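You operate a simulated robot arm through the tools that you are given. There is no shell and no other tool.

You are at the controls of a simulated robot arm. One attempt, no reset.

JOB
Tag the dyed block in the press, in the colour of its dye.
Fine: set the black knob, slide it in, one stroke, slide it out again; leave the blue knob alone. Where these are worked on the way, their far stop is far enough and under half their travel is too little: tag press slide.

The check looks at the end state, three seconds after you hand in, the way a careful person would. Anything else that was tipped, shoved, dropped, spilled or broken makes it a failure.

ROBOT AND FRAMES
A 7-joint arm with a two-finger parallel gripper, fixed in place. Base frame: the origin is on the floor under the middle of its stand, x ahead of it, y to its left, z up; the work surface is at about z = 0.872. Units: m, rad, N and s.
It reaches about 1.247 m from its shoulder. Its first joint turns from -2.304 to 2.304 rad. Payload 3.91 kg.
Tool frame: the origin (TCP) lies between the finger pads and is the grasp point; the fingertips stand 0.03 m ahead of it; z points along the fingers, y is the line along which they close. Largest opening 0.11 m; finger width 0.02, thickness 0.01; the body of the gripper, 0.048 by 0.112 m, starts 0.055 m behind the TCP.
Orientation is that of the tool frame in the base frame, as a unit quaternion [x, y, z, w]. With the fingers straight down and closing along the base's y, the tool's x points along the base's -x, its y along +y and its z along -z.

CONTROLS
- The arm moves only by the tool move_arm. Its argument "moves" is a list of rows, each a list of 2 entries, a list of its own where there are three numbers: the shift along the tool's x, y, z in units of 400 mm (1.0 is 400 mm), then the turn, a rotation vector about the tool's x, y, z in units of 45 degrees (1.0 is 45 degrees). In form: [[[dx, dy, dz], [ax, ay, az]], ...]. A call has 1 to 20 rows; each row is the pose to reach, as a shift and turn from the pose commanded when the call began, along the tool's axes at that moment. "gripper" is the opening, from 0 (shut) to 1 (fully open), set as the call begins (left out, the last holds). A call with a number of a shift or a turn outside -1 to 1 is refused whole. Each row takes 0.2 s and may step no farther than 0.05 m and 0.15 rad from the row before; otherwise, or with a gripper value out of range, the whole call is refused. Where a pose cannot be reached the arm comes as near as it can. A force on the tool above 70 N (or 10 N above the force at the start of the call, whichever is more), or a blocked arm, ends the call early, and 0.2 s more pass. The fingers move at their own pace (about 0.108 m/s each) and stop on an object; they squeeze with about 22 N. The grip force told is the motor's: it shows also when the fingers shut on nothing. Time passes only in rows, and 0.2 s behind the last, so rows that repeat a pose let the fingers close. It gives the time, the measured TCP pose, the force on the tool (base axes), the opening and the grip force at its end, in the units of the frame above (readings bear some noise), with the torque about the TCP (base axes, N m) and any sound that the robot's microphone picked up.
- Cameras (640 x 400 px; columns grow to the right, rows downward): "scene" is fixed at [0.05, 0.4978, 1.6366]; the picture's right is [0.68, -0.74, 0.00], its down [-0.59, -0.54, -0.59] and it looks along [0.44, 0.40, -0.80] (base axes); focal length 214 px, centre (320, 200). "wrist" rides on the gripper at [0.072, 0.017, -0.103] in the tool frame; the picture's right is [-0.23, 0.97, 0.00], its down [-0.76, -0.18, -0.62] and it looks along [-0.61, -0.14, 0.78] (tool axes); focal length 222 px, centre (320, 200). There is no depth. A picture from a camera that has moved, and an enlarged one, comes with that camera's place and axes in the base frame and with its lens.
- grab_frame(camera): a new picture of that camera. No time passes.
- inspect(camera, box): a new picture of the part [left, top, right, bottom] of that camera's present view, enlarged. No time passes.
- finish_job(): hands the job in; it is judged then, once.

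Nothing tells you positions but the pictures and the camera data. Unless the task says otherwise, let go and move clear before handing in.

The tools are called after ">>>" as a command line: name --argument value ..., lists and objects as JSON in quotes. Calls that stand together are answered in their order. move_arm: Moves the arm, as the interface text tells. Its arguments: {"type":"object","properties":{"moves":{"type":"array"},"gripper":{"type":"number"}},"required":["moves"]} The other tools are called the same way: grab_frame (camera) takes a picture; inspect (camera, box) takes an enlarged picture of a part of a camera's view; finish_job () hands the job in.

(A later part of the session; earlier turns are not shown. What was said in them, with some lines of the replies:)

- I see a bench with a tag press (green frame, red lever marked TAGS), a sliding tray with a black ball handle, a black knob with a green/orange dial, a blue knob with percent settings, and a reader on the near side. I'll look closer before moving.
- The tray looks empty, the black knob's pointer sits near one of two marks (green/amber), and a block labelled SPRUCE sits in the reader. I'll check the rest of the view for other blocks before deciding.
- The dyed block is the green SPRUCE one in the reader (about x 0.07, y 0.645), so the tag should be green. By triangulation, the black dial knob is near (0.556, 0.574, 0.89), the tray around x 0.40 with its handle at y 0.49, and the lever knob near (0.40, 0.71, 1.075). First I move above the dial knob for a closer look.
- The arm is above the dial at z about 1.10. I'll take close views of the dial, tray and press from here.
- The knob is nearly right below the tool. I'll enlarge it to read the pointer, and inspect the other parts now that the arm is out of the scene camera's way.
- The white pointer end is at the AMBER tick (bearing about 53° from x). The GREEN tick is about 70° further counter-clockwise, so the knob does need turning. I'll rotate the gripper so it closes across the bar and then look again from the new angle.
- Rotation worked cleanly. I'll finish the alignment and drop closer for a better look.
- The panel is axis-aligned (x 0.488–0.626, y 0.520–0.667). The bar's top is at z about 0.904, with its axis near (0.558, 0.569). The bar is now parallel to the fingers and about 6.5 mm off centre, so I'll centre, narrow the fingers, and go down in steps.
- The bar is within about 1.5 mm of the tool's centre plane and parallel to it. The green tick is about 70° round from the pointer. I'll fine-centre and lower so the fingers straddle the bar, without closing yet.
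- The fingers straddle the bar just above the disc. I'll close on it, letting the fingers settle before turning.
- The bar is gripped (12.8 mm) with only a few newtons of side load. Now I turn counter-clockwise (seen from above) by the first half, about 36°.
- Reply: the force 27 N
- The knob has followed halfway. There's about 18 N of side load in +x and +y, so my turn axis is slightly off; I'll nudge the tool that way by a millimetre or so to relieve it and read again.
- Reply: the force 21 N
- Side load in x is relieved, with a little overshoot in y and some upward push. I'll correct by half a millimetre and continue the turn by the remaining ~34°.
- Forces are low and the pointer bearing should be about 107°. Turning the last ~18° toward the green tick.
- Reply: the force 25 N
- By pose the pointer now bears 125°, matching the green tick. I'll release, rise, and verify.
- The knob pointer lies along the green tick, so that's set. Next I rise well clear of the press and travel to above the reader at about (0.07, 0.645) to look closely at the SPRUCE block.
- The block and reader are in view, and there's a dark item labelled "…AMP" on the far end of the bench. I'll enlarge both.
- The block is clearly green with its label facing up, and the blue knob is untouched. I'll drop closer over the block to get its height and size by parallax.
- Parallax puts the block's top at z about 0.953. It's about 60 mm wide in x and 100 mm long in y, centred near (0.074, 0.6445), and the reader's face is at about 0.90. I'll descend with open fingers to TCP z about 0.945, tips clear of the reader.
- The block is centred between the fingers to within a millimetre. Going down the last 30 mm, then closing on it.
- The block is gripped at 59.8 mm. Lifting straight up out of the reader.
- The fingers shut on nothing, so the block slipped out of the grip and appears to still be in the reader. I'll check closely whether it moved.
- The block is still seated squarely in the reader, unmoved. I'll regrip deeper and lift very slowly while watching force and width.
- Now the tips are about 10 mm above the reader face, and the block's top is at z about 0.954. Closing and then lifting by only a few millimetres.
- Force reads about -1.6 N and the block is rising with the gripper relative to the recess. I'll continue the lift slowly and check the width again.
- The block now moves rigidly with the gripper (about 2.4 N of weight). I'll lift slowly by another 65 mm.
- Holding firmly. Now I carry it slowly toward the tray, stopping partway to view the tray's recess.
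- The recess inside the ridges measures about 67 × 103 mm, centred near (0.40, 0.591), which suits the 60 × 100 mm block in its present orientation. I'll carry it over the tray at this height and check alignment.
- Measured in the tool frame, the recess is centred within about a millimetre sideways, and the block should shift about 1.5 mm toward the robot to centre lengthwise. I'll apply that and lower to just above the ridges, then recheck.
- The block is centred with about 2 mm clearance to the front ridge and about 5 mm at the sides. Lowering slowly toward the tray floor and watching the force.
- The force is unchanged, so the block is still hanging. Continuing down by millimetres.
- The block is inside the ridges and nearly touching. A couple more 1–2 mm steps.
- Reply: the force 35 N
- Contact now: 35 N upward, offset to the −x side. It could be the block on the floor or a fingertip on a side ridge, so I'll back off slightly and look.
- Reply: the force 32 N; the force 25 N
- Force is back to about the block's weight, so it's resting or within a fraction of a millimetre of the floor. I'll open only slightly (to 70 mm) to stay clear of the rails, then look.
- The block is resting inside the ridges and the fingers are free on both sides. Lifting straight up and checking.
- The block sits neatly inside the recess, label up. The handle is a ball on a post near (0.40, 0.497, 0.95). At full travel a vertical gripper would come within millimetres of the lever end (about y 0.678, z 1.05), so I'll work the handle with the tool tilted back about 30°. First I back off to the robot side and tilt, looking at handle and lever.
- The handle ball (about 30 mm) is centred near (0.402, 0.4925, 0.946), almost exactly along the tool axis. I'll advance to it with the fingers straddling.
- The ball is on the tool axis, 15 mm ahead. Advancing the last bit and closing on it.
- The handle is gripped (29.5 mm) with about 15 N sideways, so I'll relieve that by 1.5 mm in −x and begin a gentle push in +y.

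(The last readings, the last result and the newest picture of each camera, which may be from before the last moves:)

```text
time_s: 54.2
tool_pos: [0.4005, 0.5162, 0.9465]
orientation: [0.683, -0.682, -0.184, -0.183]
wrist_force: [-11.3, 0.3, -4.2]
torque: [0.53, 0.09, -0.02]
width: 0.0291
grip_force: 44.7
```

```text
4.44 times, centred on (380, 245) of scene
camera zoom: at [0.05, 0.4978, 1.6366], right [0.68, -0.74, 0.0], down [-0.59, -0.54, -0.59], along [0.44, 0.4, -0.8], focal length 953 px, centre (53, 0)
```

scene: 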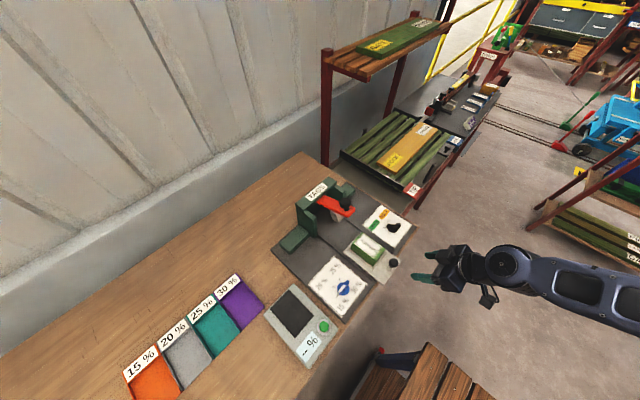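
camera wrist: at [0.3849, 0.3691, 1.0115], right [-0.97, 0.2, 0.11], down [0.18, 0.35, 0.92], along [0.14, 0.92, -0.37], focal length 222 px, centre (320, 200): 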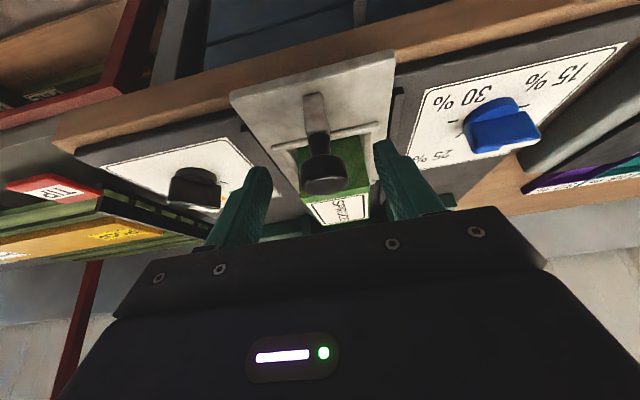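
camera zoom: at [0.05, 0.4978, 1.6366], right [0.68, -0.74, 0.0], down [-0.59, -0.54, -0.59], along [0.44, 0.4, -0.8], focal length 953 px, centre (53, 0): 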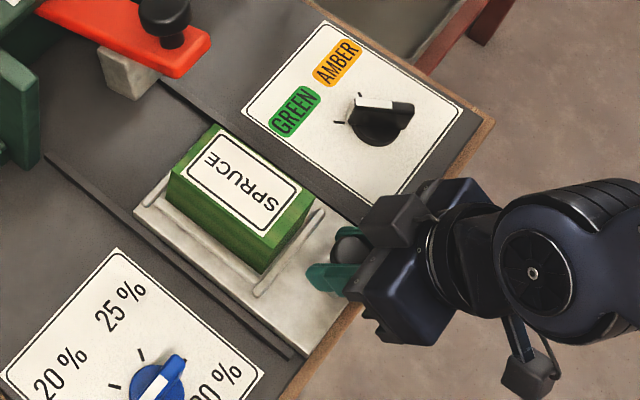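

The tray slides smoothly with little resistance. Continuing the push, with a further small −x correction.

>>> move_arm --moves '[[[-0.0108, 0.003, 0.00625], [0, 0, 0]], [[-0.0325, 0.003, 0.01875], [0, 0, 0]], [[-0.0541, 0.003, 0.03125], [0, 0, 0]], [[-0.0758, 0.003, 0.04375], [0, 0, 0]], [[-0.0974, 0.003, 0.05625], [0, 0, 0]], [[-0.1191, 0.003, 0.06875], [0, 0, 0]], [[-0.1299, 0.003, 0.075], [0, 0, 0]], [[-0.1299, 0.003, 0.075], [0, 0, 0]]]'

>>> inspect --camera "scene" --box '[300, 170, 420, 280]'

>>> grab_frame --camera "wrist"

```text
time_s: 56.0
tool_pos: [0.3993, 0.5767, 0.9462]
orientation: [0.684, -0.683, -0.183, -0.181]
wrist_force: [17.6, -0.6, -26.8]
torque: [-0.51, 0.0, 0.01]
width: 0.0292
grip_force: 45.3
```

```text
3.64 times, centred on (360, 225) of scene
camera zoom: at [0.05, 0.4978, 1.6366], right [0.68, -0.74, 0.0], down [-0.59, -0.54, -0.59], along [0.44, 0.4, -0.8], focal length 780 px, centre (174, 109)
```

zoom: 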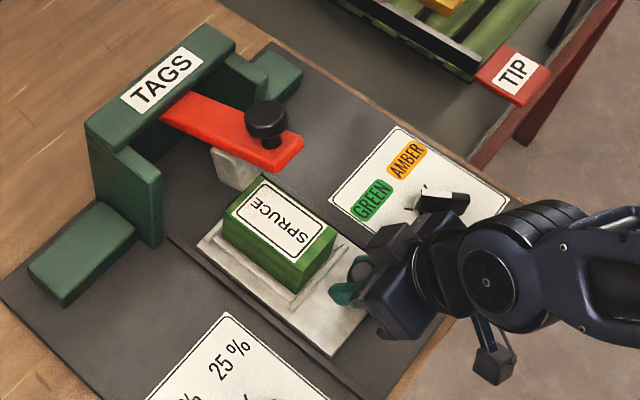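

```text
taken
camera wrist: at [0.3826, 0.4629, 0.9989], right [-0.97, 0.2, 0.11], down [0.18, 0.35, 0.92], along [0.14, 0.92, -0.38], focal length 222 px, centre (320, 200)
```

wrist: 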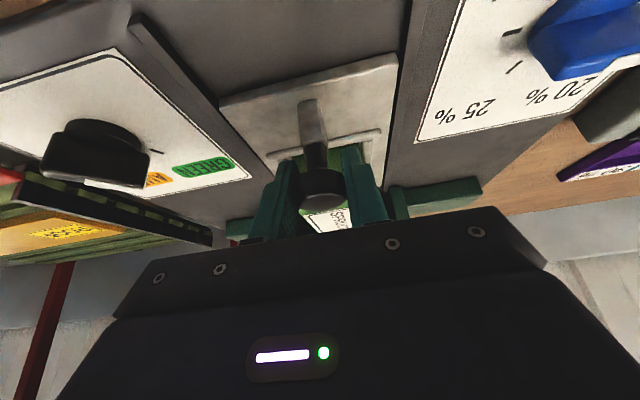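

Halfway in. There's some load (+17 N in x, −27 N in z), so I'll relieve it by shifting +x 1.5 mm and down 2.5 mm, then continue.

>>> move_arm --moves '[[[0.0031, -0.004, 0.0054], [0, 0, 0]], [[0.0031, -0.004, 0.0054], [0, 0, 0]]]'

```text
time_s: 56.6
tool_pos: [0.401, 0.5784, 0.9455]
orientation: [0.683, -0.682, -0.184, -0.185]
wrist_force: [6.2, 0.9, 11.5]
torque: [-0.5, 0.02, 0.05]
width: 0.0293
grip_force: 44.6
```

>>> move_arm --moves '[[[-0.0121, -0.001, 0.0041], [0, 0, 0]], [[-0.0338, -0.001, 0.0166], [0, 0, 0]], [[-0.0554, -0.001, 0.0291], [0, 0, 0]], [[-0.0771, -0.001, 0.0416], [0, 0, 0]], [[-0.0879, -0.001, 0.0478], [0, 0, 0]], [[-0.0879, -0.001, 0.0478], [0, 0, 0]]]'

>>> inspect --camera "scene" --box '[300, 170, 420, 280]'

```text
time_s: 58.0
tool_pos: [0.3999, 0.6145, 0.9445]
orientation: [0.684, -0.683, -0.183, -0.181]
wrist_force: [2.9, -30.3, 1.5]
torque: [-0.15, 0.0, -0.03]
width: 0.0293
grip_force: 45.1
```

```text
3.64 times, centred on (360, 225) of scene
camera zoom: at [0.05, 0.4978, 1.6366], right [0.68, -0.74, 0.0], down [-0.59, -0.54, -0.59], along [0.44, 0.4, -0.8], focal length 780 px, centre (174, 109)
```

zoom: 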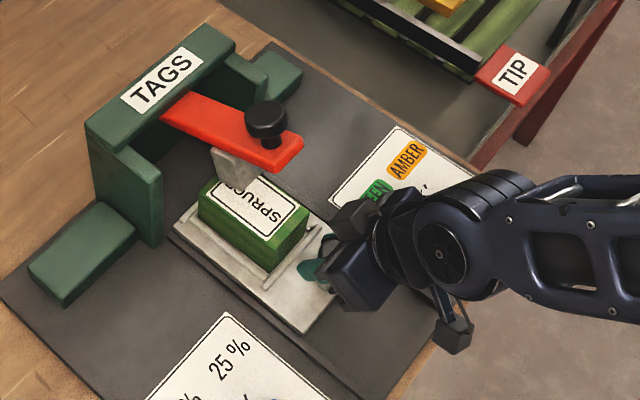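

There's now 30 N of resistance at y about 0.614 (123 mm of travel). I need to check whether that's the slide's stop or the block touching the stamp head.

>>> inspect --camera "scene" --box '[325, 195, 395, 265]'

>>> grab_frame --camera "wrist"

>>> inspect --camera "wrist" --box '[230, 60, 410, 240]'

```text
5.71 times, centred on (360, 230) of scene
camera zoom: at [0.05, 0.4978, 1.6366], right [0.68, -0.74, 0.0], down [-0.59, -0.54, -0.59], along [0.44, 0.4, -0.8], focal length 1226 px, centre (91, 29)
```

zoom: 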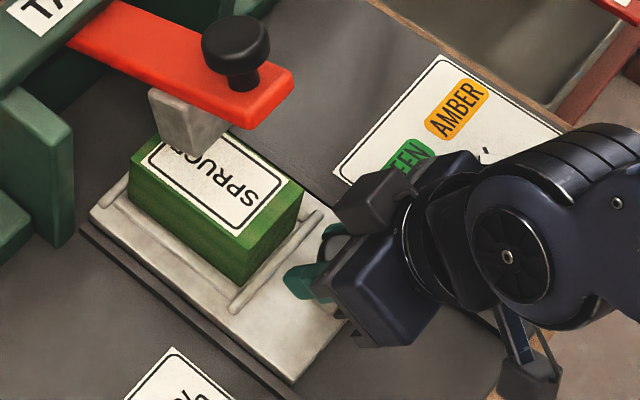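

```text
taken
camera wrist: at [0.3826, 0.5006, 0.9969], right [-0.97, 0.2, 0.11], down [0.18, 0.35, 0.92], along [0.14, 0.92, -0.38], focal length 222 px, centre (320, 200)
```

wrist: 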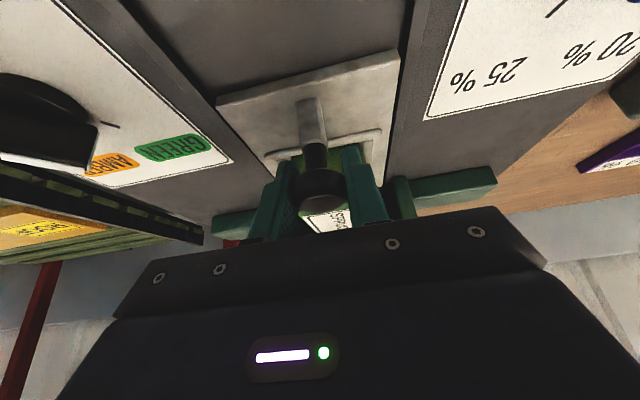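

```text
2.22 times, centred on (320, 150) of wrist
camera zoom: at [0.3826, 0.5006, 0.9969], right [-0.97, 0.2, 0.11], down [0.18, 0.35, 0.92], along [0.14, 0.92, -0.38], focal length 494 px, centre (320, 311)
```

zoom: 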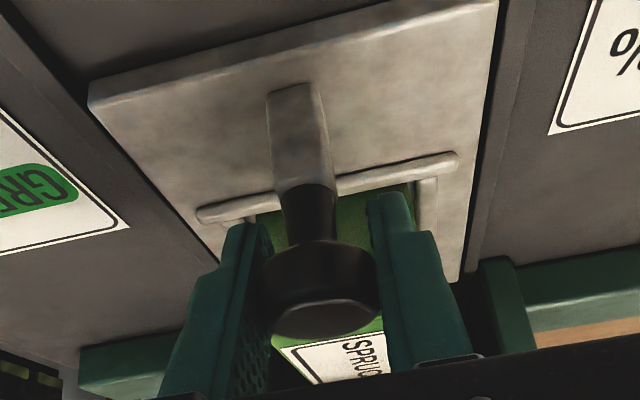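

The head hovers above the block without touching it, and the tray looks fully under the press. I'll push 2 mm more to confirm this is a hard stop.

>>> move_arm --moves '[[[-0.0043, 0, 0.0025], [0, 0, 0]], [[-0.0043, 0, 0.0025], [0, 0, 0]]]'

>>> inspect --camera "scene" --box '[325, 195, 395, 265]'

```text
time_s: 58.6
tool_pos: [0.3997, 0.6173, 0.9442]
orientation: [0.684, -0.683, -0.183, -0.182]
wrist_force: [3.1, -28.7, -11.3]
torque: [-0.1, -0.02, 0.01]
width: 0.0293
grip_force: 45.1
```

```text
5.71 times, centred on (360, 230) of scene
camera zoom: at [0.05, 0.4978, 1.6366], right [0.68, -0.74, 0.0], down [-0.59, -0.54, -0.59], along [0.44, 0.4, -0.8], focal length 1226 px, centre (91, 29)
```

zoom: 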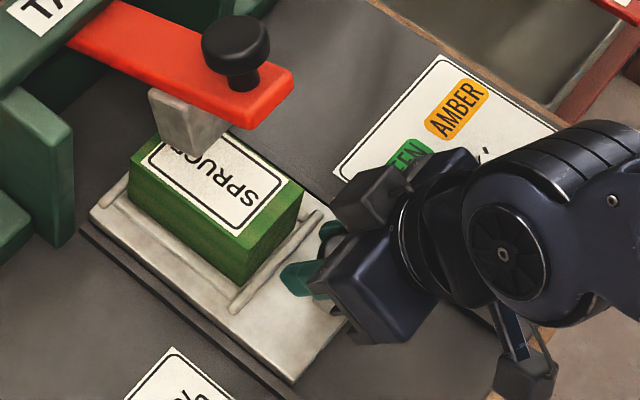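

The tray didn't move while the fingers crept along the ball, so it's at its far stop. I'll ease off 2 mm so it stays against the stop, then open.

>>> move_arm --moves '[[[0.0043, 0, -0.0025], [0, 0, 0]], [[0.0043, 0, -0.0025], [0, 0, 0]]]'

>>> move_arm --moves '[[[0, 0, 0], [0, 0, 0]], [[0, 0, 0], [0, 0, 0]]]' --gripper 0.64

>>> inspect --camera "scene" --box '[325, 195, 395, 265]'

```text
time_s: 59.2
tool_pos: [0.3995, 0.6166, 0.9444]
orientation: [0.683, -0.683, -0.183, -0.183]
wrist_force: [3.4, 1.4, -31.4]
torque: [0.39, -0.03, 0.06]
width: 0.0292
grip_force: 44.9
```

```text
time_s: 59.8
tool_pos: [0.3996, 0.615, 0.945]
orientation: [0.683, -0.682, -0.183, -0.184]
wrist_force: [0.9, -0.2, 0.0]
torque: [0.0, 0.01, 0.02]
width: 0.0701
grip_force: 0.0
```

```text
5.71 times, centred on (360, 230) of scene
camera zoom: at [0.05, 0.4978, 1.6366], right [0.68, -0.74, 0.0], down [-0.59, -0.54, -0.59], along [0.44, 0.4, -0.8], focal length 1226 px, centre (91, 29)
```

zoom: 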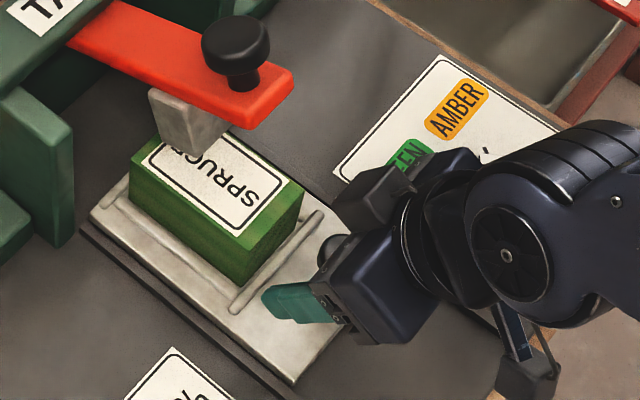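

Free and clear. I'll retract along the tool axis, rise, and bring the tool back to vertical to view the lever knob.

>>> move_arm --moves '[[[0, 0, -0.05], [0, 0, 0]], [[0, 0, -0.12], [0, 0, 0]], [[0, 0, -0.21], [0, 0, 0]], [[0, 0, -0.3], [0, 0, 0]], [[0.04, 0, -0.37], [0, 0, 0]], [[0.08, 0, -0.44], [0, 0, 0]], [[0.08, 0, -0.5], [0, 0.17, 0]], [[0.08, 0, -0.54], [0, 0.34, 0]], [[0.08, 0, -0.56], [0, 0.51, 0]], [[0.08, 0, -0.56], [0, 0.667, 0]], [[0.08, 0, -0.56], [0, 0.667, 0]]]'

>>> grab_frame --camera "wrist"

>>> inspect --camera "scene" --box '[280, 160, 400, 270]'

```text
time_s: 62.2
tool_pos: [0.3995, 0.4771, 1.123]
orientation: [0.708, -0.706, 0.001, 0.002]
wrist_force: [0.3, 0.9, -0.2]
torque: [-0.02, -0.04, -0.03]
width: 0.0702
grip_force: 0.1
```

```text
taken
camera wrist: at [0.3827, 0.4051, 1.2263], right [-0.97, 0.23, 0.0], down [0.18, 0.76, 0.62], along [0.14, 0.61, -0.78], focal length 222 px, centre (320, 200)
```

wrist: 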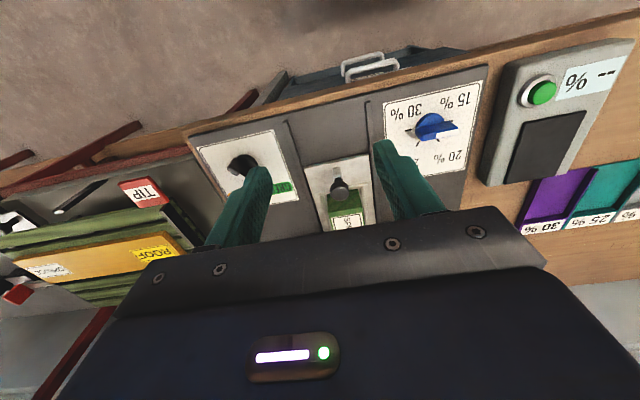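

```text
3.64 times, centred on (340, 215) of scene
camera zoom: at [0.05, 0.4978, 1.6366], right [0.68, -0.74, 0.0], down [-0.59, -0.54, -0.59], along [0.44, 0.4, -0.8], focal length 780 px, centre (247, 146)
```

zoom: 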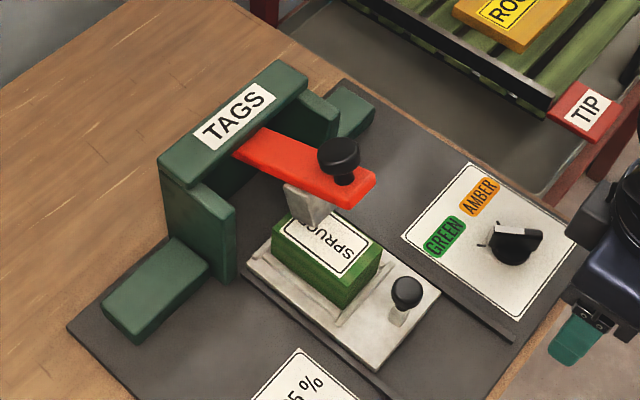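

The tray with block sits under the stamp head, and the dial and reader are undisturbed. Now I move up and toward the lever to view its knob.

>>> move_arm --moves '[[[0, 0, -0.1], [0, 0, 0]], [[0, 0, -0.2], [0, 0, 0]], [[-0.1, 0, -0.26], [0, 0, 0]], [[-0.2, 0, -0.26], [0, 0, 0]], [[-0.3, 0, -0.26], [0, 0, 0]], [[-0.32, 0, -0.26], [0, 0, 0]], [[-0.32, 0, -0.26], [0, 0, 0]]]'

>>> grab_frame --camera "wrist"

>>> inspect --camera "wrist" --box '[240, 100, 420, 240]'

```text
time_s: 63.8
tool_pos: [0.4003, 0.6061, 1.2292]
orientation: [0.708, -0.707, 0.0, 0.001]
wrist_force: [-0.1, 0.0, 0.1]
torque: [-0.03, -0.03, 0.03]
width: 0.0701
grip_force: 0.2
```

```text
taken
camera wrist: at [0.383, 0.5339, 1.3317], right [-0.97, 0.23, 0.0], down [0.18, 0.76, 0.62], along [0.14, 0.61, -0.78], focal length 222 px, centre (320, 200)
```

wrist: 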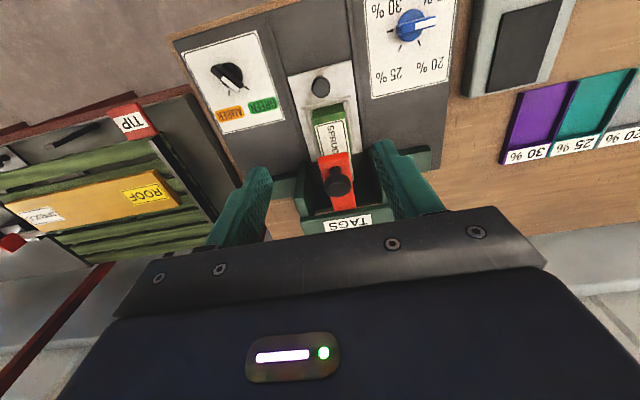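

```text
2.86 times, centred on (330, 170) of wrist
camera zoom: at [0.383, 0.5339, 1.3317], right [-0.97, 0.23, 0.0], down [0.18, 0.76, 0.62], along [0.14, 0.61, -0.78], focal length 635 px, centre (291, 286)
```

zoom: 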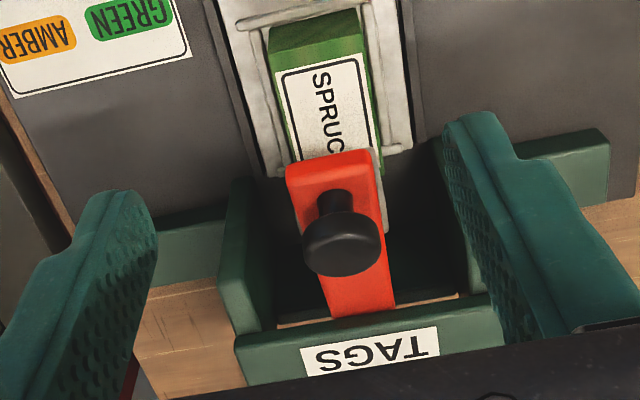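

Clear view. The knob top triangulates to about (0.401, 0.7175, 1.078), and the lever rises about 18° toward its tip, so the knob will swing slightly toward the robot as it goes down. I'll close the fingers and position just above the knob.

>>> move_arm --moves '[[[-0.1, 0, 0], [0, 0, 0]], [[-0.2, 0, 0], [0, 0, 0]], [[-0.2675, 0, 0.03], [0, 0, 0]], [[-0.2675, 0, 0.12], [0, 0, 0]], [[-0.2675, 0, 0.2], [0, 0, 0]], [[-0.2675, 0, 0.2], [0, 0, 0]]]' --gripper 0.0

>>> grab_frame --camera "wrist"

>>> inspect --camera "scene" --box '[300, 150, 400, 240]'

```text
time_s: 65.2
tool_pos: [0.4016, 0.7112, 1.1467]
orientation: [0.708, -0.707, 0.001, 0.0]
wrist_force: [0.5, 0.0, 0.6]
torque: [0.04, -0.01, 0.0]
width: 0.0
grip_force: 21.8
```

```text
taken
camera wrist: at [0.3837, 0.6393, 1.2506], right [-0.97, 0.23, 0.0], down [0.18, 0.76, 0.62], along [0.14, 0.61, -0.78], focal length 222 px, centre (320, 200)
```

wrist: 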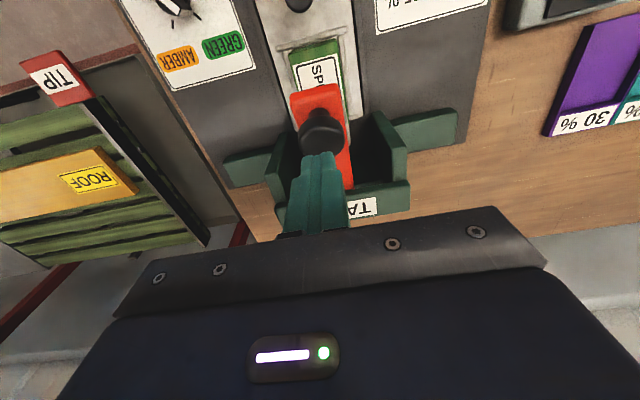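

```text
4.44 times, centred on (350, 195) of scene
camera zoom: at [0.05, 0.4978, 1.6366], right [0.68, -0.74, 0.0], down [-0.59, -0.54, -0.59], along [0.44, 0.4, -0.8], focal length 953 px, centre (187, 222)
```

zoom: 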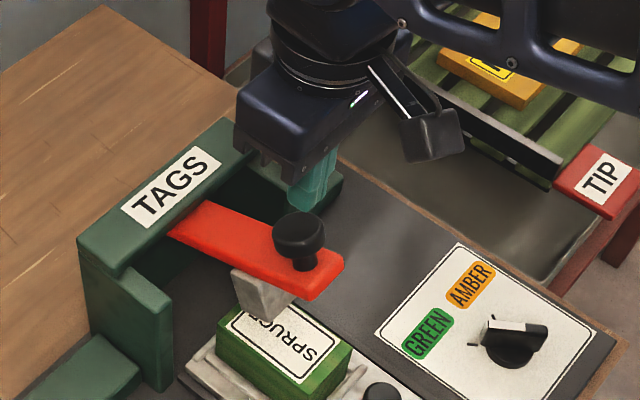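

The knob's centre is right under the closed fingertips. Descending toward contact.

>>> move_arm --moves '[[[0, 0.002, 0.04], [0, 0, 0]], [[0, 0.002, 0.075], [0, 0, 0]], [[0, 0.002, 0.085], [0, 0, 0]], [[0, 0.002, 0.085], [0, 0, 0]]]'

>>> inspect --camera "scene" --box '[310, 160, 380, 230]'

```text
time_s: 66.2
tool_pos: [0.3987, 0.7118, 1.1145]
orientation: [0.708, -0.707, 0.0, 0.0]
wrist_force: [-0.1, 0.3, 1.3]
torque: [0.04, -0.01, 0.01]
width: 0.0001
grip_force: 22.4
```

```text
5.71 times, centred on (345, 195) of scene
camera zoom: at [0.05, 0.4978, 1.6366], right [0.68, -0.74, 0.0], down [-0.59, -0.54, -0.59], along [0.44, 0.4, -0.8], focal length 1226 px, centre (177, 229)
```

zoom: 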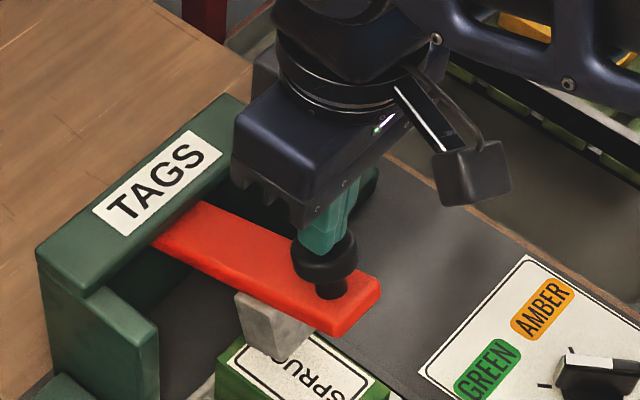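

The fingertips are at the knob's top. I'll press down along its arc in one continuous stroke, watching the force.

>>> move_arm --moves '[[[0.003, 0, 0.0125], [0, 0, 0]], [[0.007, 0, 0.025], [0, 0, 0]], [[0.011, 0, 0.0375], [0, 0, 0]], [[0.015, 0, 0.05], [0, 0, 0]], [[0.019, 0, 0.0625], [0, 0, 0]], [[0.019, 0, 0.0625], [0, 0, 0]]]'

>>> inspect --camera "scene" --box '[310, 160, 380, 230]'

```text
time_s: 67.6
tool_pos: [0.3996, 0.7047, 1.0883]
orientation: [0.708, -0.706, -0.001, 0.0]
wrist_force: [-0.1, -0.4, 2.6]
torque: [-0.03, 0.01, -0.02]
width: 0.0
grip_force: 21.8
```

```text
5.71 times, centred on (345, 195) of scene
camera zoom: at [0.05, 0.4978, 1.6366], right [0.68, -0.74, 0.0], down [-0.59, -0.54, -0.59], along [0.44, 0.4, -0.8], focal length 1226 px, centre (177, 229)
```

zoom: 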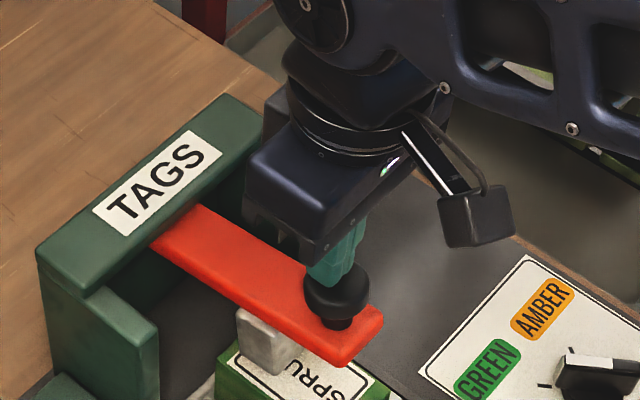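

The lever follows easily (2–3 N). Continuing the same stroke down.

>>> move_arm --moves '[[[0.005, 0, 0.0125], [0, 0, 0]], [[0.01, 0, 0.025], [0, 0, 0]], [[0.014, 0, 0.0375], [0, 0, 0]], [[0.018, 0, 0.05], [0, 0, 0]], [[0.018, 0, 0.05], [0, 0, 0]]]'

>>> inspect --camera "scene" --box '[310, 160, 380, 230]'

```text
time_s: 68.8
tool_pos: [0.3997, 0.6962, 1.0684]
orientation: [0.708, -0.707, 0.0, 0.0]
wrist_force: [0.6, 0.5, 2.8]
torque: [-0.01, -0.03, -0.05]
width: 0.0
grip_force: 22.4
```

```text
5.71 times, centred on (345, 195) of scene
camera zoom: at [0.05, 0.4978, 1.6366], right [0.68, -0.74, 0.0], down [-0.59, -0.54, -0.59], along [0.44, 0.4, -0.8], focal length 1226 px, centre (177, 229)
```

zoom: 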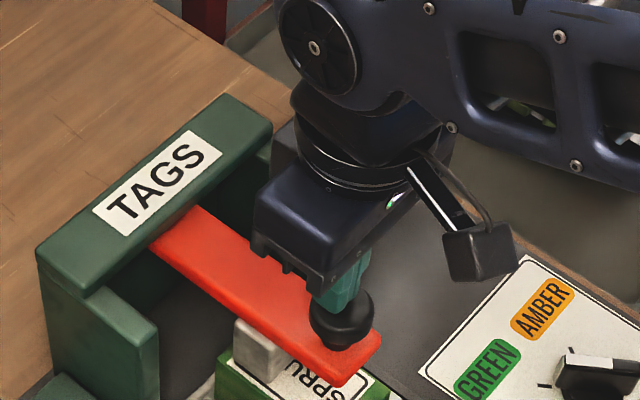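

>>> move_arm --moves '[[[0.003, 0, 0.0075], [0, 0, 0]], [[0.006, 0, 0.015], [0, 0, 0]], [[0.008, 0, 0.0225], [0, 0, 0]], [[0.01, 0, 0.03], [0, 0, 0]], [[0.01, 0, 0.03], [0, 0, 0]]]'

>>> inspect --camera "scene" --box '[310, 160, 380, 230]'

```text
time_s: 69.8
tool_pos: [0.3993, 0.6975, 1.0663]
orientation: [0.708, -0.706, -0.004, -0.006]
wrist_force: [-1.0, -2.1, 13.5]
torque: [-0.15, 0.05, -0.15]
width: 0.0001
grip_force: 21.9
stopped in row 4: the force on the tool passed its limit at 77 N (the readings are from after the stop); the commanded pose is now the measured one
```

```text
5.71 times, centred on (345, 195) of scene
camera zoom: at [0.05, 0.4978, 1.6366], right [0.68, -0.74, 0.0], down [-0.59, -0.54, -0.59], along [0.44, 0.4, -0.8], focal length 1226 px, centre (177, 229)
```

zoom: 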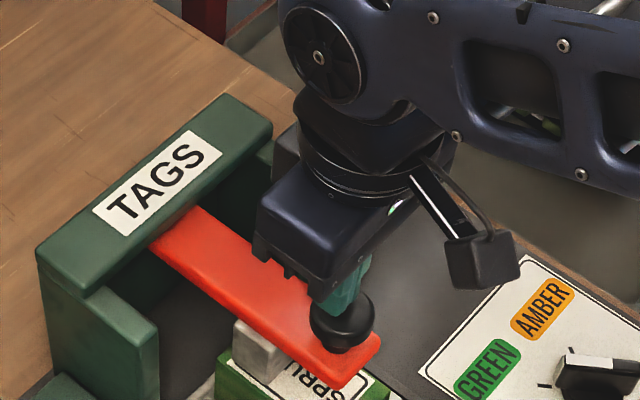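

The stroke ended on a hard stop (77 N) after about 48 mm of knob travel. I'll look at the head and block before releasing.

>>> inspect --camera "scene" --box '[325, 195, 385, 250]'

>>> grab_frame --camera "wrist"

```text
7.27 times, centred on (355, 222) of scene
camera zoom: at [0.05, 0.4978, 1.6366], right [0.68, -0.74, 0.0], down [-0.59, -0.54, -0.59], along [0.44, 0.4, -0.8], focal length 1560 px, centre (66, 36)
```

zoom: 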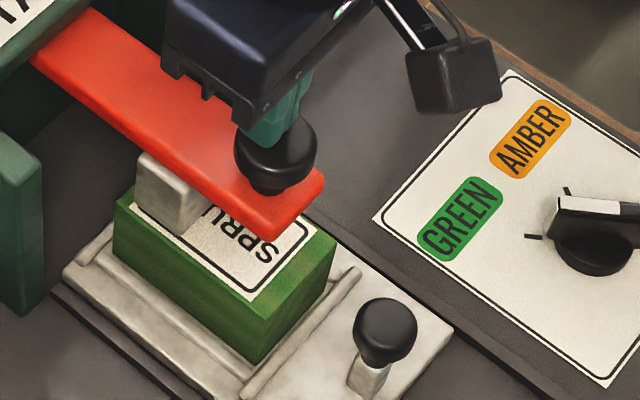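

```text
taken
camera wrist: at [0.3822, 0.6229, 1.1676], right [-0.97, 0.23, 0.0], down [0.17, 0.75, 0.63], along [0.14, 0.62, -0.77], focal length 222 px, centre (320, 200)
```

wrist: 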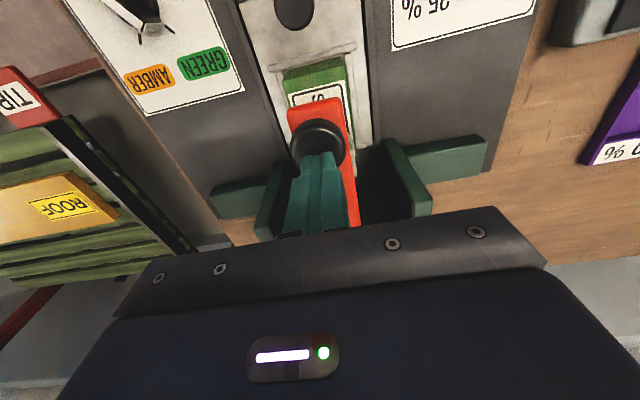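

The stamp head is pressed on the block's top, so the stroke is complete. Now I raise the fingers along the same arc and see whether the lever springs back.

>>> move_arm --moves '[[[-0.005, 0, -0.02], [0, 0, 0]], [[-0.012, 0, -0.045], [0, 0, 0]], [[-0.02, 0, -0.08], [0, 0, 0]], [[-0.03, 0, -0.13], [0, 0, 0]], [[-0.03, 0, -0.2], [0, 0, 0]], [[-0.03, 0, -0.27], [0, 0, 0]], [[-0.03, 0, -0.27], [0, 0, 0]]]'

>>> inspect --camera "scene" --box '[310, 170, 390, 250]'

>>> grab_frame --camera "wrist"

```text
time_s: 71.3
tool_pos: [0.3997, 0.7071, 1.1736]
orientation: [0.708, -0.706, -0.003, -0.005]
wrist_force: [0.5, 1.0, -0.5]
torque: [-0.02, 0.01, 0.0]
width: 0.0
grip_force: 22.0
```

```text
5.00 times, centred on (350, 210) of scene
camera zoom: at [0.05, 0.4978, 1.6366], right [0.68, -0.74, 0.0], down [-0.59, -0.54, -0.59], along [0.44, 0.4, -0.8], focal length 1072 px, centre (170, 150)
```

zoom: 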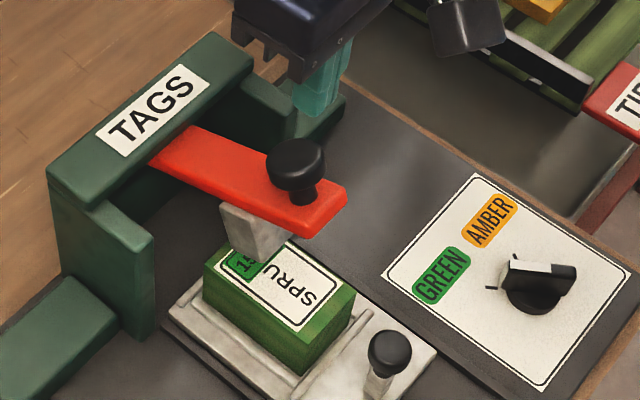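

```text
taken
camera wrist: at [0.383, 0.6337, 1.2748], right [-0.97, 0.23, 0.0], down [0.17, 0.75, 0.63], along [0.14, 0.62, -0.77], focal length 222 px, centre (320, 200)
```

wrist: 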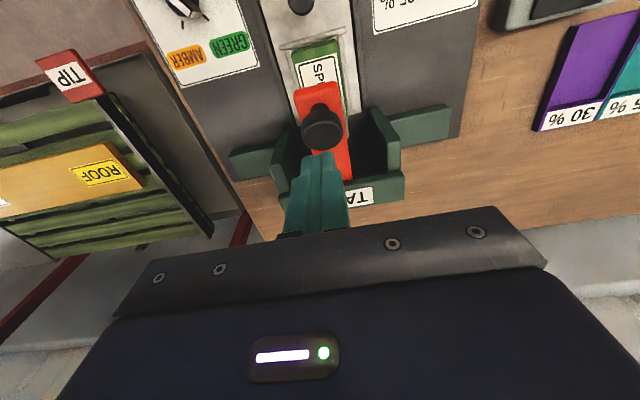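

A green tag has appeared on the block and the lever has sprung back up. Next I go back to the handle with the tilted tool to slide the tray out.

>>> move_arm --moves '[[[0.1, 0, -0.02], [0, 0, 0]], [[0.2, 0, -0.02], [0, 0, 0]], [[0.3, 0, -0.02], [0, 0, 0]], [[0.39, 0, 0], [0, 0, 0]], [[0.39, 0, 0.03], [0, -0.17, 0]], [[0.39, 0, 0.1], [0, -0.34, 0]], [[0.39, 0, 0.17], [0, -0.51, 0]], [[0.39, 0, 0.24], [0, -0.66, 0]], [[0.39, 0, 0.27], [0, -0.66, 0]], [[0.39, 0, 0.27], [0, -0.66, 0]]]' --gripper 0.64

>>> grab_frame --camera "wrist"

>>> inspect --camera "scene" --box '[310, 180, 410, 270]'

```text
time_s: 73.5
tool_pos: [0.4013, 0.5516, 1.0636]
orientation: [0.683, -0.681, -0.184, -0.187]
wrist_force: [-0.2, -0.9, -1.0]
torque: [0.0, 0.0, 0.02]
width: 0.0706
grip_force: 0.0
```

```text
taken
camera wrist: at [0.3831, 0.4379, 1.1147], right [-0.97, 0.19, 0.11], down [0.17, 0.34, 0.92], along [0.14, 0.92, -0.37], focal length 222 px, centre (320, 200)
```

wrist: 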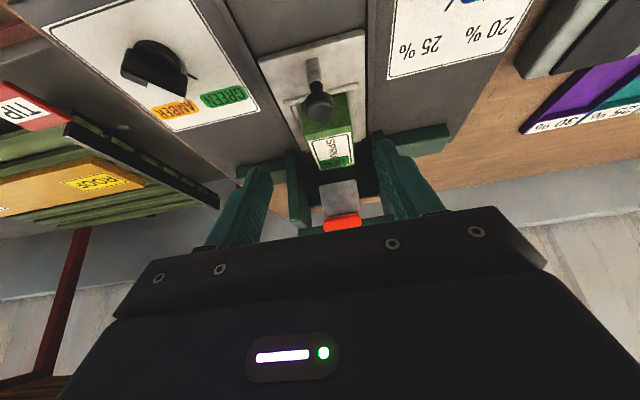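

```text
4.44 times, centred on (360, 225) of scene
camera zoom: at [0.05, 0.4978, 1.6366], right [0.68, -0.74, 0.0], down [-0.59, -0.54, -0.59], along [0.44, 0.4, -0.8], focal length 953 px, centre (142, 89)
```

zoom: 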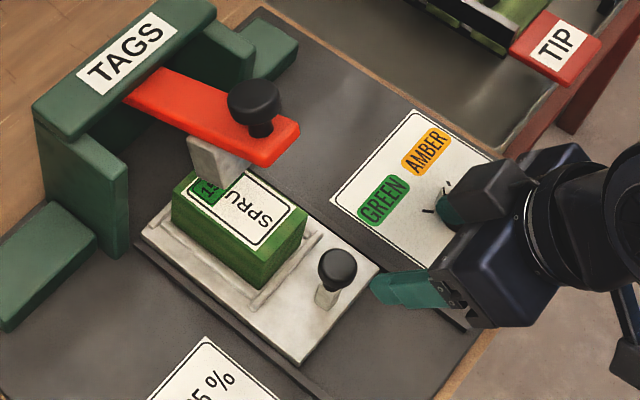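

>>> inspect --camera "wrist" --box '[270, 40, 380, 180]'

```text
2.86 times, centred on (325, 110) of wrist
camera zoom: at [0.3831, 0.4379, 1.1147], right [-0.97, 0.19, 0.11], down [0.17, 0.34, 0.92], along [0.14, 0.92, -0.37], focal length 635 px, centre (306, 457)
```

zoom: 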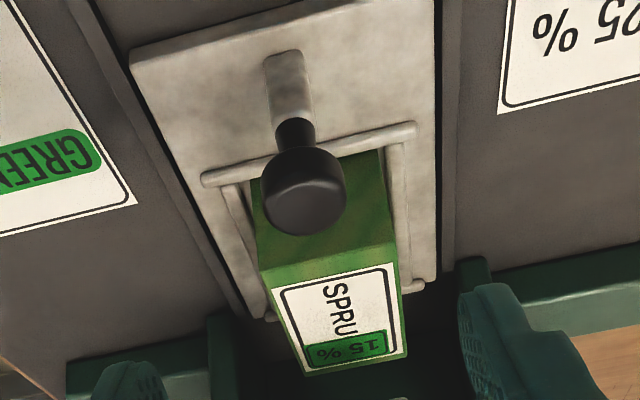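

The tag reads "15 %" in green, as wanted. The ball is at tool offset (6.7, 1, 130) mm, about (0.4006, 0.612, 0.948). Advancing along the tool axis with the fingers straddling it.

>>> move_arm --moves '[[[0.0168, 0.003, 0.08], [0, 0, 0]], [[0.0168, 0.003, 0.17], [0, 0, 0]], [[0.0168, 0.003, 0.25], [0, 0, 0]], [[0.0168, 0.003, 0.28], [0, 0, 0]], [[0.0168, 0.003, 0.28], [0, 0, 0]]]'

>>> inspect --camera "wrist" --box '[230, 80, 410, 240]'

>>> inspect --camera "scene" --box '[320, 190, 400, 270]'

```text
time_s: 74.8
tool_pos: [0.3991, 0.6037, 0.9634]
orientation: [0.683, -0.681, -0.184, -0.188]
wrist_force: [-0.5, 0.4, 1.5]
torque: [-0.01, -0.02, 0.02]
width: 0.0705
grip_force: 0.1
```

```text
2.50 times, centred on (320, 160) of wrist
camera zoom: at [0.3812, 0.4891, 1.0149], right [-0.97, 0.19, 0.11], down [0.17, 0.34, 0.92], along [0.14, 0.92, -0.37], focal length 555 px, centre (320, 300)
```

zoom: 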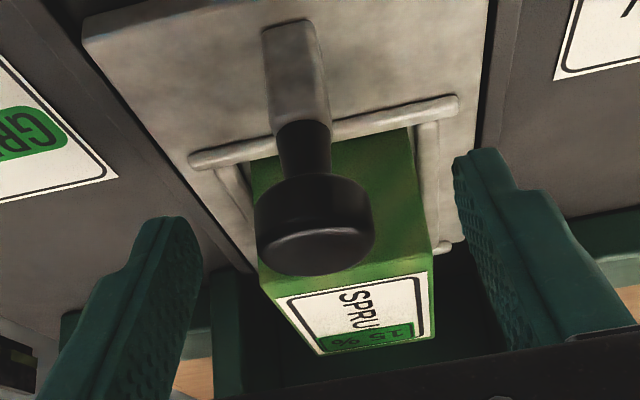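

```text
5.00 times, centred on (360, 230) of scene
camera zoom: at [0.05, 0.4978, 1.6366], right [0.68, -0.74, 0.0], down [-0.59, -0.54, -0.59], along [0.44, 0.4, -0.8], focal length 1072 px, centre (120, 50)
```

zoom: 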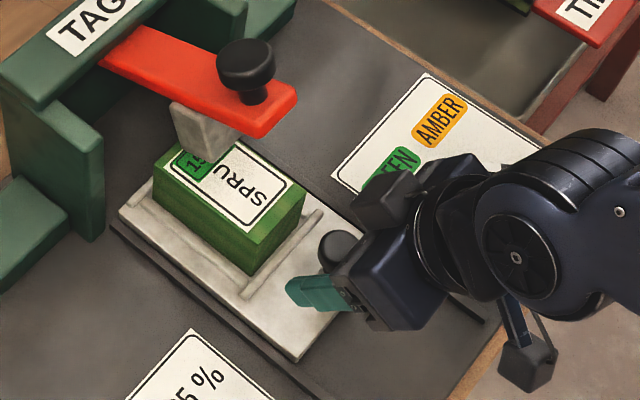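

>>> move_arm --moves '[[[0.003, -0.002, 0.022], [0, 0, 0]], [[0.004, -0.002, 0.043], [0, 0, 0]], [[0.004, -0.002, 0.043], [0, 0, 0]]]'

>>> move_arm --moves '[[[0, 0, 0], [0, 0, 0]], [[0, 0, 0], [0, 0, 0]], [[0, 0, 0], [0, 0, 0]]]' --gripper 0.0

```text
time_s: 75.5
tool_pos: [0.3998, 0.6109, 0.9485]
orientation: [0.684, -0.681, -0.184, -0.186]
wrist_force: [-0.1, -0.4, 0.6]
torque: [0.01, -0.01, 0.03]
width: 0.0704
grip_force: 0.1
```

```text
time_s: 76.3
tool_pos: [0.4001, 0.6115, 0.9474]
orientation: [0.683, -0.682, -0.185, -0.187]
wrist_force: [0.1, 0.6, -2.0]
torque: [0.17, 0.02, -0.05]
width: 0.0295
grip_force: 45.2
```

The handle is gripped cleanly with low forces. Pulling the tray out in −y, gently.

>>> move_arm --moves '[[[0.0108, 0, -0.0063], [0, 0, 0]], [[0.0323, 0, -0.019], [0, 0, 0]], [[0.0538, 0, -0.0316], [0, 0, 0]], [[0.0753, 0, -0.0443], [0, 0, 0]], [[0.0968, 0, -0.0569], [0, 0, 0]], [[0.1075, 0, -0.0633], [0, 0, 0]], [[0.1075, 0, -0.0633], [0, 0, 0]]]'

>>> inspect --camera "scene" --box '[320, 190, 420, 280]'

```text
time_s: 78.0
tool_pos: [0.3992, 0.5614, 0.9479]
orientation: [0.683, -0.682, -0.184, -0.186]
wrist_force: [-15.4, 0.0, -5.7]
torque: [1.03, 0.09, 0.05]
width: 0.0294
grip_force: 45.2
```

```text
4.44 times, centred on (370, 235) of scene
camera zoom: at [0.05, 0.4978, 1.6366], right [0.68, -0.74, 0.0], down [-0.59, -0.54, -0.59], along [0.44, 0.4, -0.8], focal length 953 px, centre (98, 44)
```

zoom: 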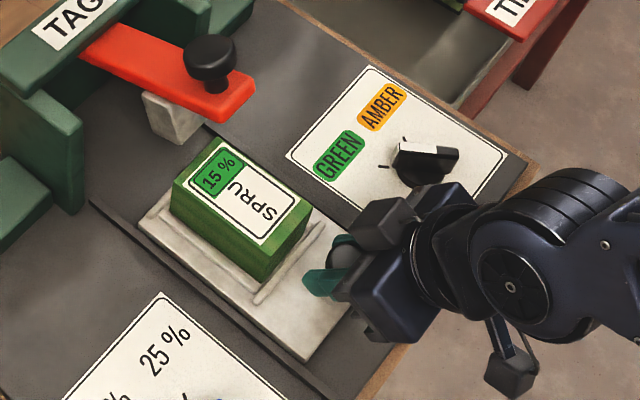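

The tray is coming out with the block and its green "15 %" tag. I'll ease 1.5 mm toward −x to relieve the side load and keep pulling.

>>> move_arm --moves '[[[0.0108, 0.003, -0.0063], [0, 0, 0]], [[0.0323, 0.003, -0.019], [0, 0, 0]], [[0.0538, 0.003, -0.0316], [0, 0, 0]], [[0.0753, 0.003, -0.0443], [0, 0, 0]], [[0.0968, 0.003, -0.0569], [0, 0, 0]], [[0.1183, 0.003, -0.0696], [0, 0, 0]], [[0.1398, 0.003, -0.0822], [0, 0, 0]], [[0.1398, 0.003, -0.0822], [0, 0, 0]]]'

>>> inspect --camera "scene" --box '[320, 190, 420, 280]'

```text
time_s: 79.8
tool_pos: [0.4001, 0.4965, 0.9483]
orientation: [0.683, -0.682, -0.184, -0.187]
wrist_force: [8.9, -2.0, 20.9]
torque: [0.21, -0.11, 0.14]
width: 0.0295
grip_force: 44.8
```

```text
4.44 times, centred on (370, 235) of scene
camera zoom: at [0.05, 0.4978, 1.6366], right [0.68, -0.74, 0.0], down [-0.59, -0.54, -0.59], along [0.44, 0.4, -0.8], focal length 953 px, centre (98, 44)
```

zoom: 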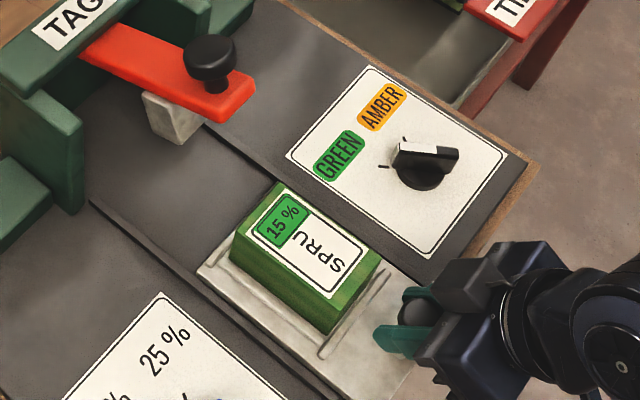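

Nearly home (y 0.4965). I'll relieve the vertical load and pull the last few millimetres to feel the outer stop.

>>> move_arm --moves '[[[0.003, -0.002, -0.006], [0, 0, 0]], [[0.0103, -0.002, -0.0103], [0, 0, 0]], [[0.0175, -0.002, -0.0146], [0, 0, 0]], [[0.0175, -0.002, -0.0146], [0, 0, 0]]]'

>>> inspect --camera "scene" --box '[320, 190, 420, 280]'

```text
time_s: 80.8
tool_pos: [0.3997, 0.489, 0.9481]
orientation: [-0.682, 0.682, 0.184, 0.188]
wrist_force: [9.2, 26.2, -9.2]
torque: [0.52, -0.01, -0.01]
width: 0.0293
grip_force: 45.4
```

```text
4.44 times, centred on (370, 235) of scene
camera zoom: at [0.05, 0.4978, 1.6366], right [0.68, -0.74, 0.0], down [-0.59, -0.54, -0.59], along [0.44, 0.4, -0.8], focal length 953 px, centre (98, 44)
```

zoom: 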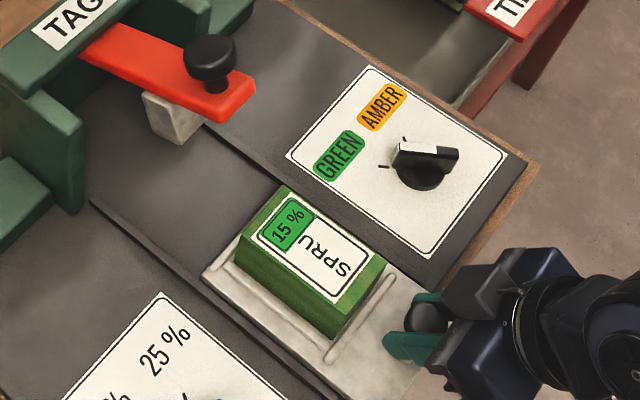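

There's 26 N of pull resistance, so the tray is at its outer stop. Easing off 2 mm and releasing.

>>> move_arm --moves '[[[-0.004, 0, 0.0024], [0, 0, 0]], [[-0.004, 0, 0.0024], [0, 0, 0]]]'

>>> move_arm --moves '[[[0, 0, 0], [0, 0, 0]], [[0, 0, 0], [0, 0, 0]]]' --gripper 0.64

>>> move_arm --moves '[[[0, 0, -0.05], [0, 0, 0]], [[0, 0, -0.13], [0, 0, 0]], [[0, 0, -0.23], [0, 0, 0]], [[0, 0, -0.33], [0, 0, 0]], [[0, 0, -0.4], [0, 0, 0]], [[0, 0, -0.4], [0, 0, 0]]]'

>>> grab_frame --camera "scene"

>>> grab_frame --camera "wrist"

```text
time_s: 81.3
tool_pos: [0.4001, 0.4885, 0.9483]
orientation: [0.683, -0.682, -0.184, -0.187]
wrist_force: [7.2, 1.5, 16.3]
torque: [-0.46, -0.14, -0.06]
width: 0.0294
grip_force: 44.9
```

```text
time_s: 82.0
tool_pos: [0.3992, 0.4891, 0.949]
orientation: [0.683, -0.682, -0.184, -0.186]
wrist_force: [-0.3, 0.0, -0.3]
torque: [-0.04, 0.0, -0.01]
width: 0.0705
grip_force: 0.1
```

```text
time_s: 83.3
tool_pos: [0.3995, 0.4085, 1.0851]
orientation: [0.684, -0.681, -0.184, -0.185]
wrist_force: [-0.6, 0.0, 1.0]
torque: [-0.02, 0.01, 0.01]
width: 0.0705
grip_force: 0.1
```

```text
taken
```

scene: 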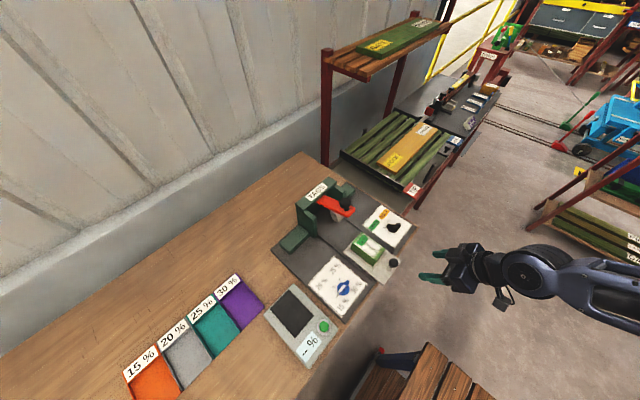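

```text
taken
camera wrist: at [0.3816, 0.2932, 1.1374], right [-0.97, 0.19, 0.11], down [0.17, 0.34, 0.92], along [0.14, 0.92, -0.37], focal length 222 px, centre (320, 200)
```

wrist: 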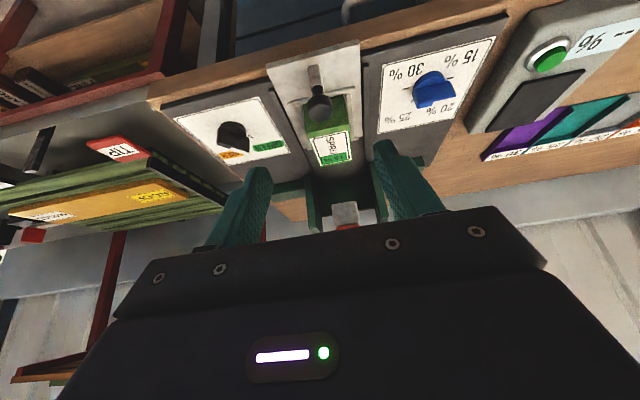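

The arm is clear and the tray is out with the tagged block on it. A final close check of everything before handing in.

>>> inspect --camera "scene" --box '[330, 195, 420, 285]'

>>> inspect --camera "scene" --box '[260, 160, 380, 260]'

>>> inspect --camera "scene" --box '[300, 245, 390, 325]'

>>> inspect --camera "scene" --box '[250, 270, 350, 380]'

```text
4.44 times, centred on (375, 240) of scene
camera zoom: at [0.05, 0.4978, 1.6366], right [0.68, -0.74, 0.0], down [-0.59, -0.54, -0.59], along [0.44, 0.4, -0.8], focal length 953 px, centre (76, 22)
```

zoom: 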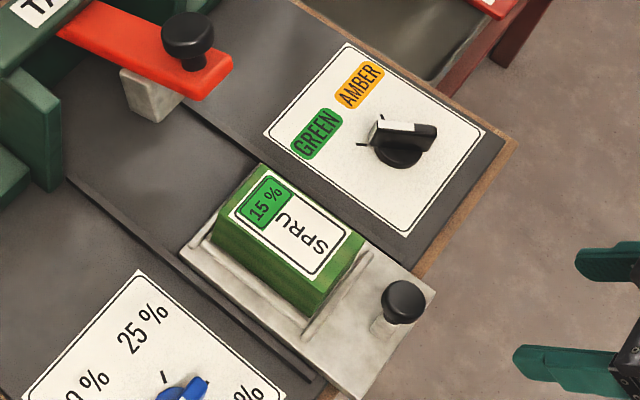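

```text
4.00 times, centred on (320, 210) of scene
camera zoom: at [0.05, 0.4978, 1.6366], right [0.68, -0.74, 0.0], down [-0.59, -0.54, -0.59], along [0.44, 0.4, -0.8], focal length 858 px, centre (320, 160)
```

zoom: 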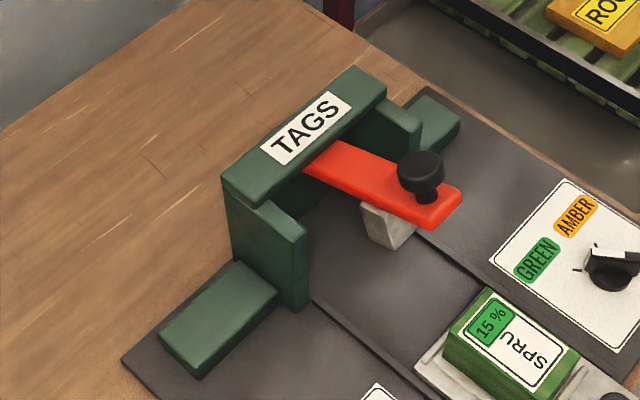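

```text
5.00 times, centred on (345, 285) of scene
camera zoom: at [0.05, 0.4978, 1.6366], right [0.68, -0.74, 0.0], down [-0.59, -0.54, -0.59], along [0.44, 0.4, -0.8], focal length 1072 px, centre (195, -225)
```

zoom: 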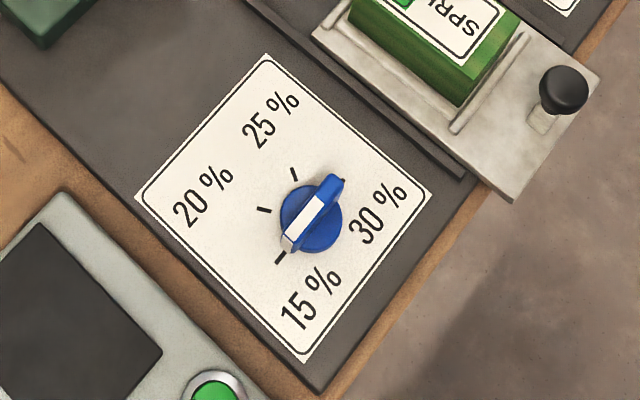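

```text
3.64 times, centred on (300, 325) of scene
camera zoom: at [0.05, 0.4978, 1.6366], right [0.68, -0.74, 0.0], down [-0.59, -0.54, -0.59], along [0.44, 0.4, -0.8], focal length 780 px, centre (393, -254)
```

zoom: 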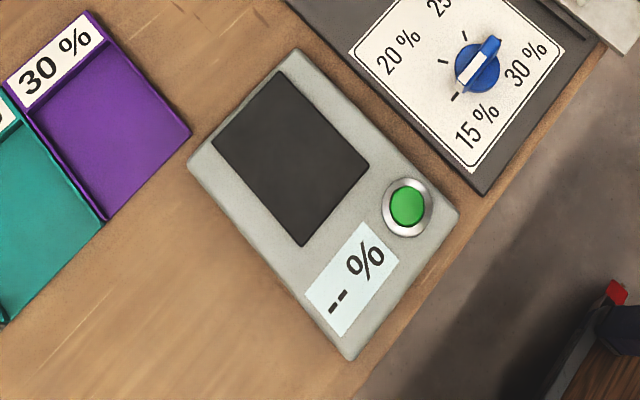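

Everything checks out. The block carries a green tag and sits in the fully withdrawn tray, and the lever is back up. The black knob is on GREEN, the blue knob is untouched, and the arm is clear. Handing in.

>>> finish_job

```text
The job is handed in.
```

The job is handed in: the SPRUCE block now carries a green tag, matching its green dye. I haven't seen the result of the check.

- **Black knob:** I turned it from AMBER to GREEN. By the pictures it lines up with the green mark to within a few degrees.
- **Block:** I moved it from the reader to the tray. The first grip slipped while lifting, but the block stayed seated in the reader, and the second grip held.
- **Tray:** I slid it in until it stopped against its far end, and afterwards pulled it back out to its outer stop.
- **Lever:** I pressed it down once to its hard stop, and it sprang back up. That push briefly reached 77 N, so the arm stopped itself there.
- **Blue knob:** I left it alone, so the tag also reads "15 %", the setting it was on.

In the last pictures the block sits squarely in the tray, nothing else looks moved, and the arm is open and clear of the bench.
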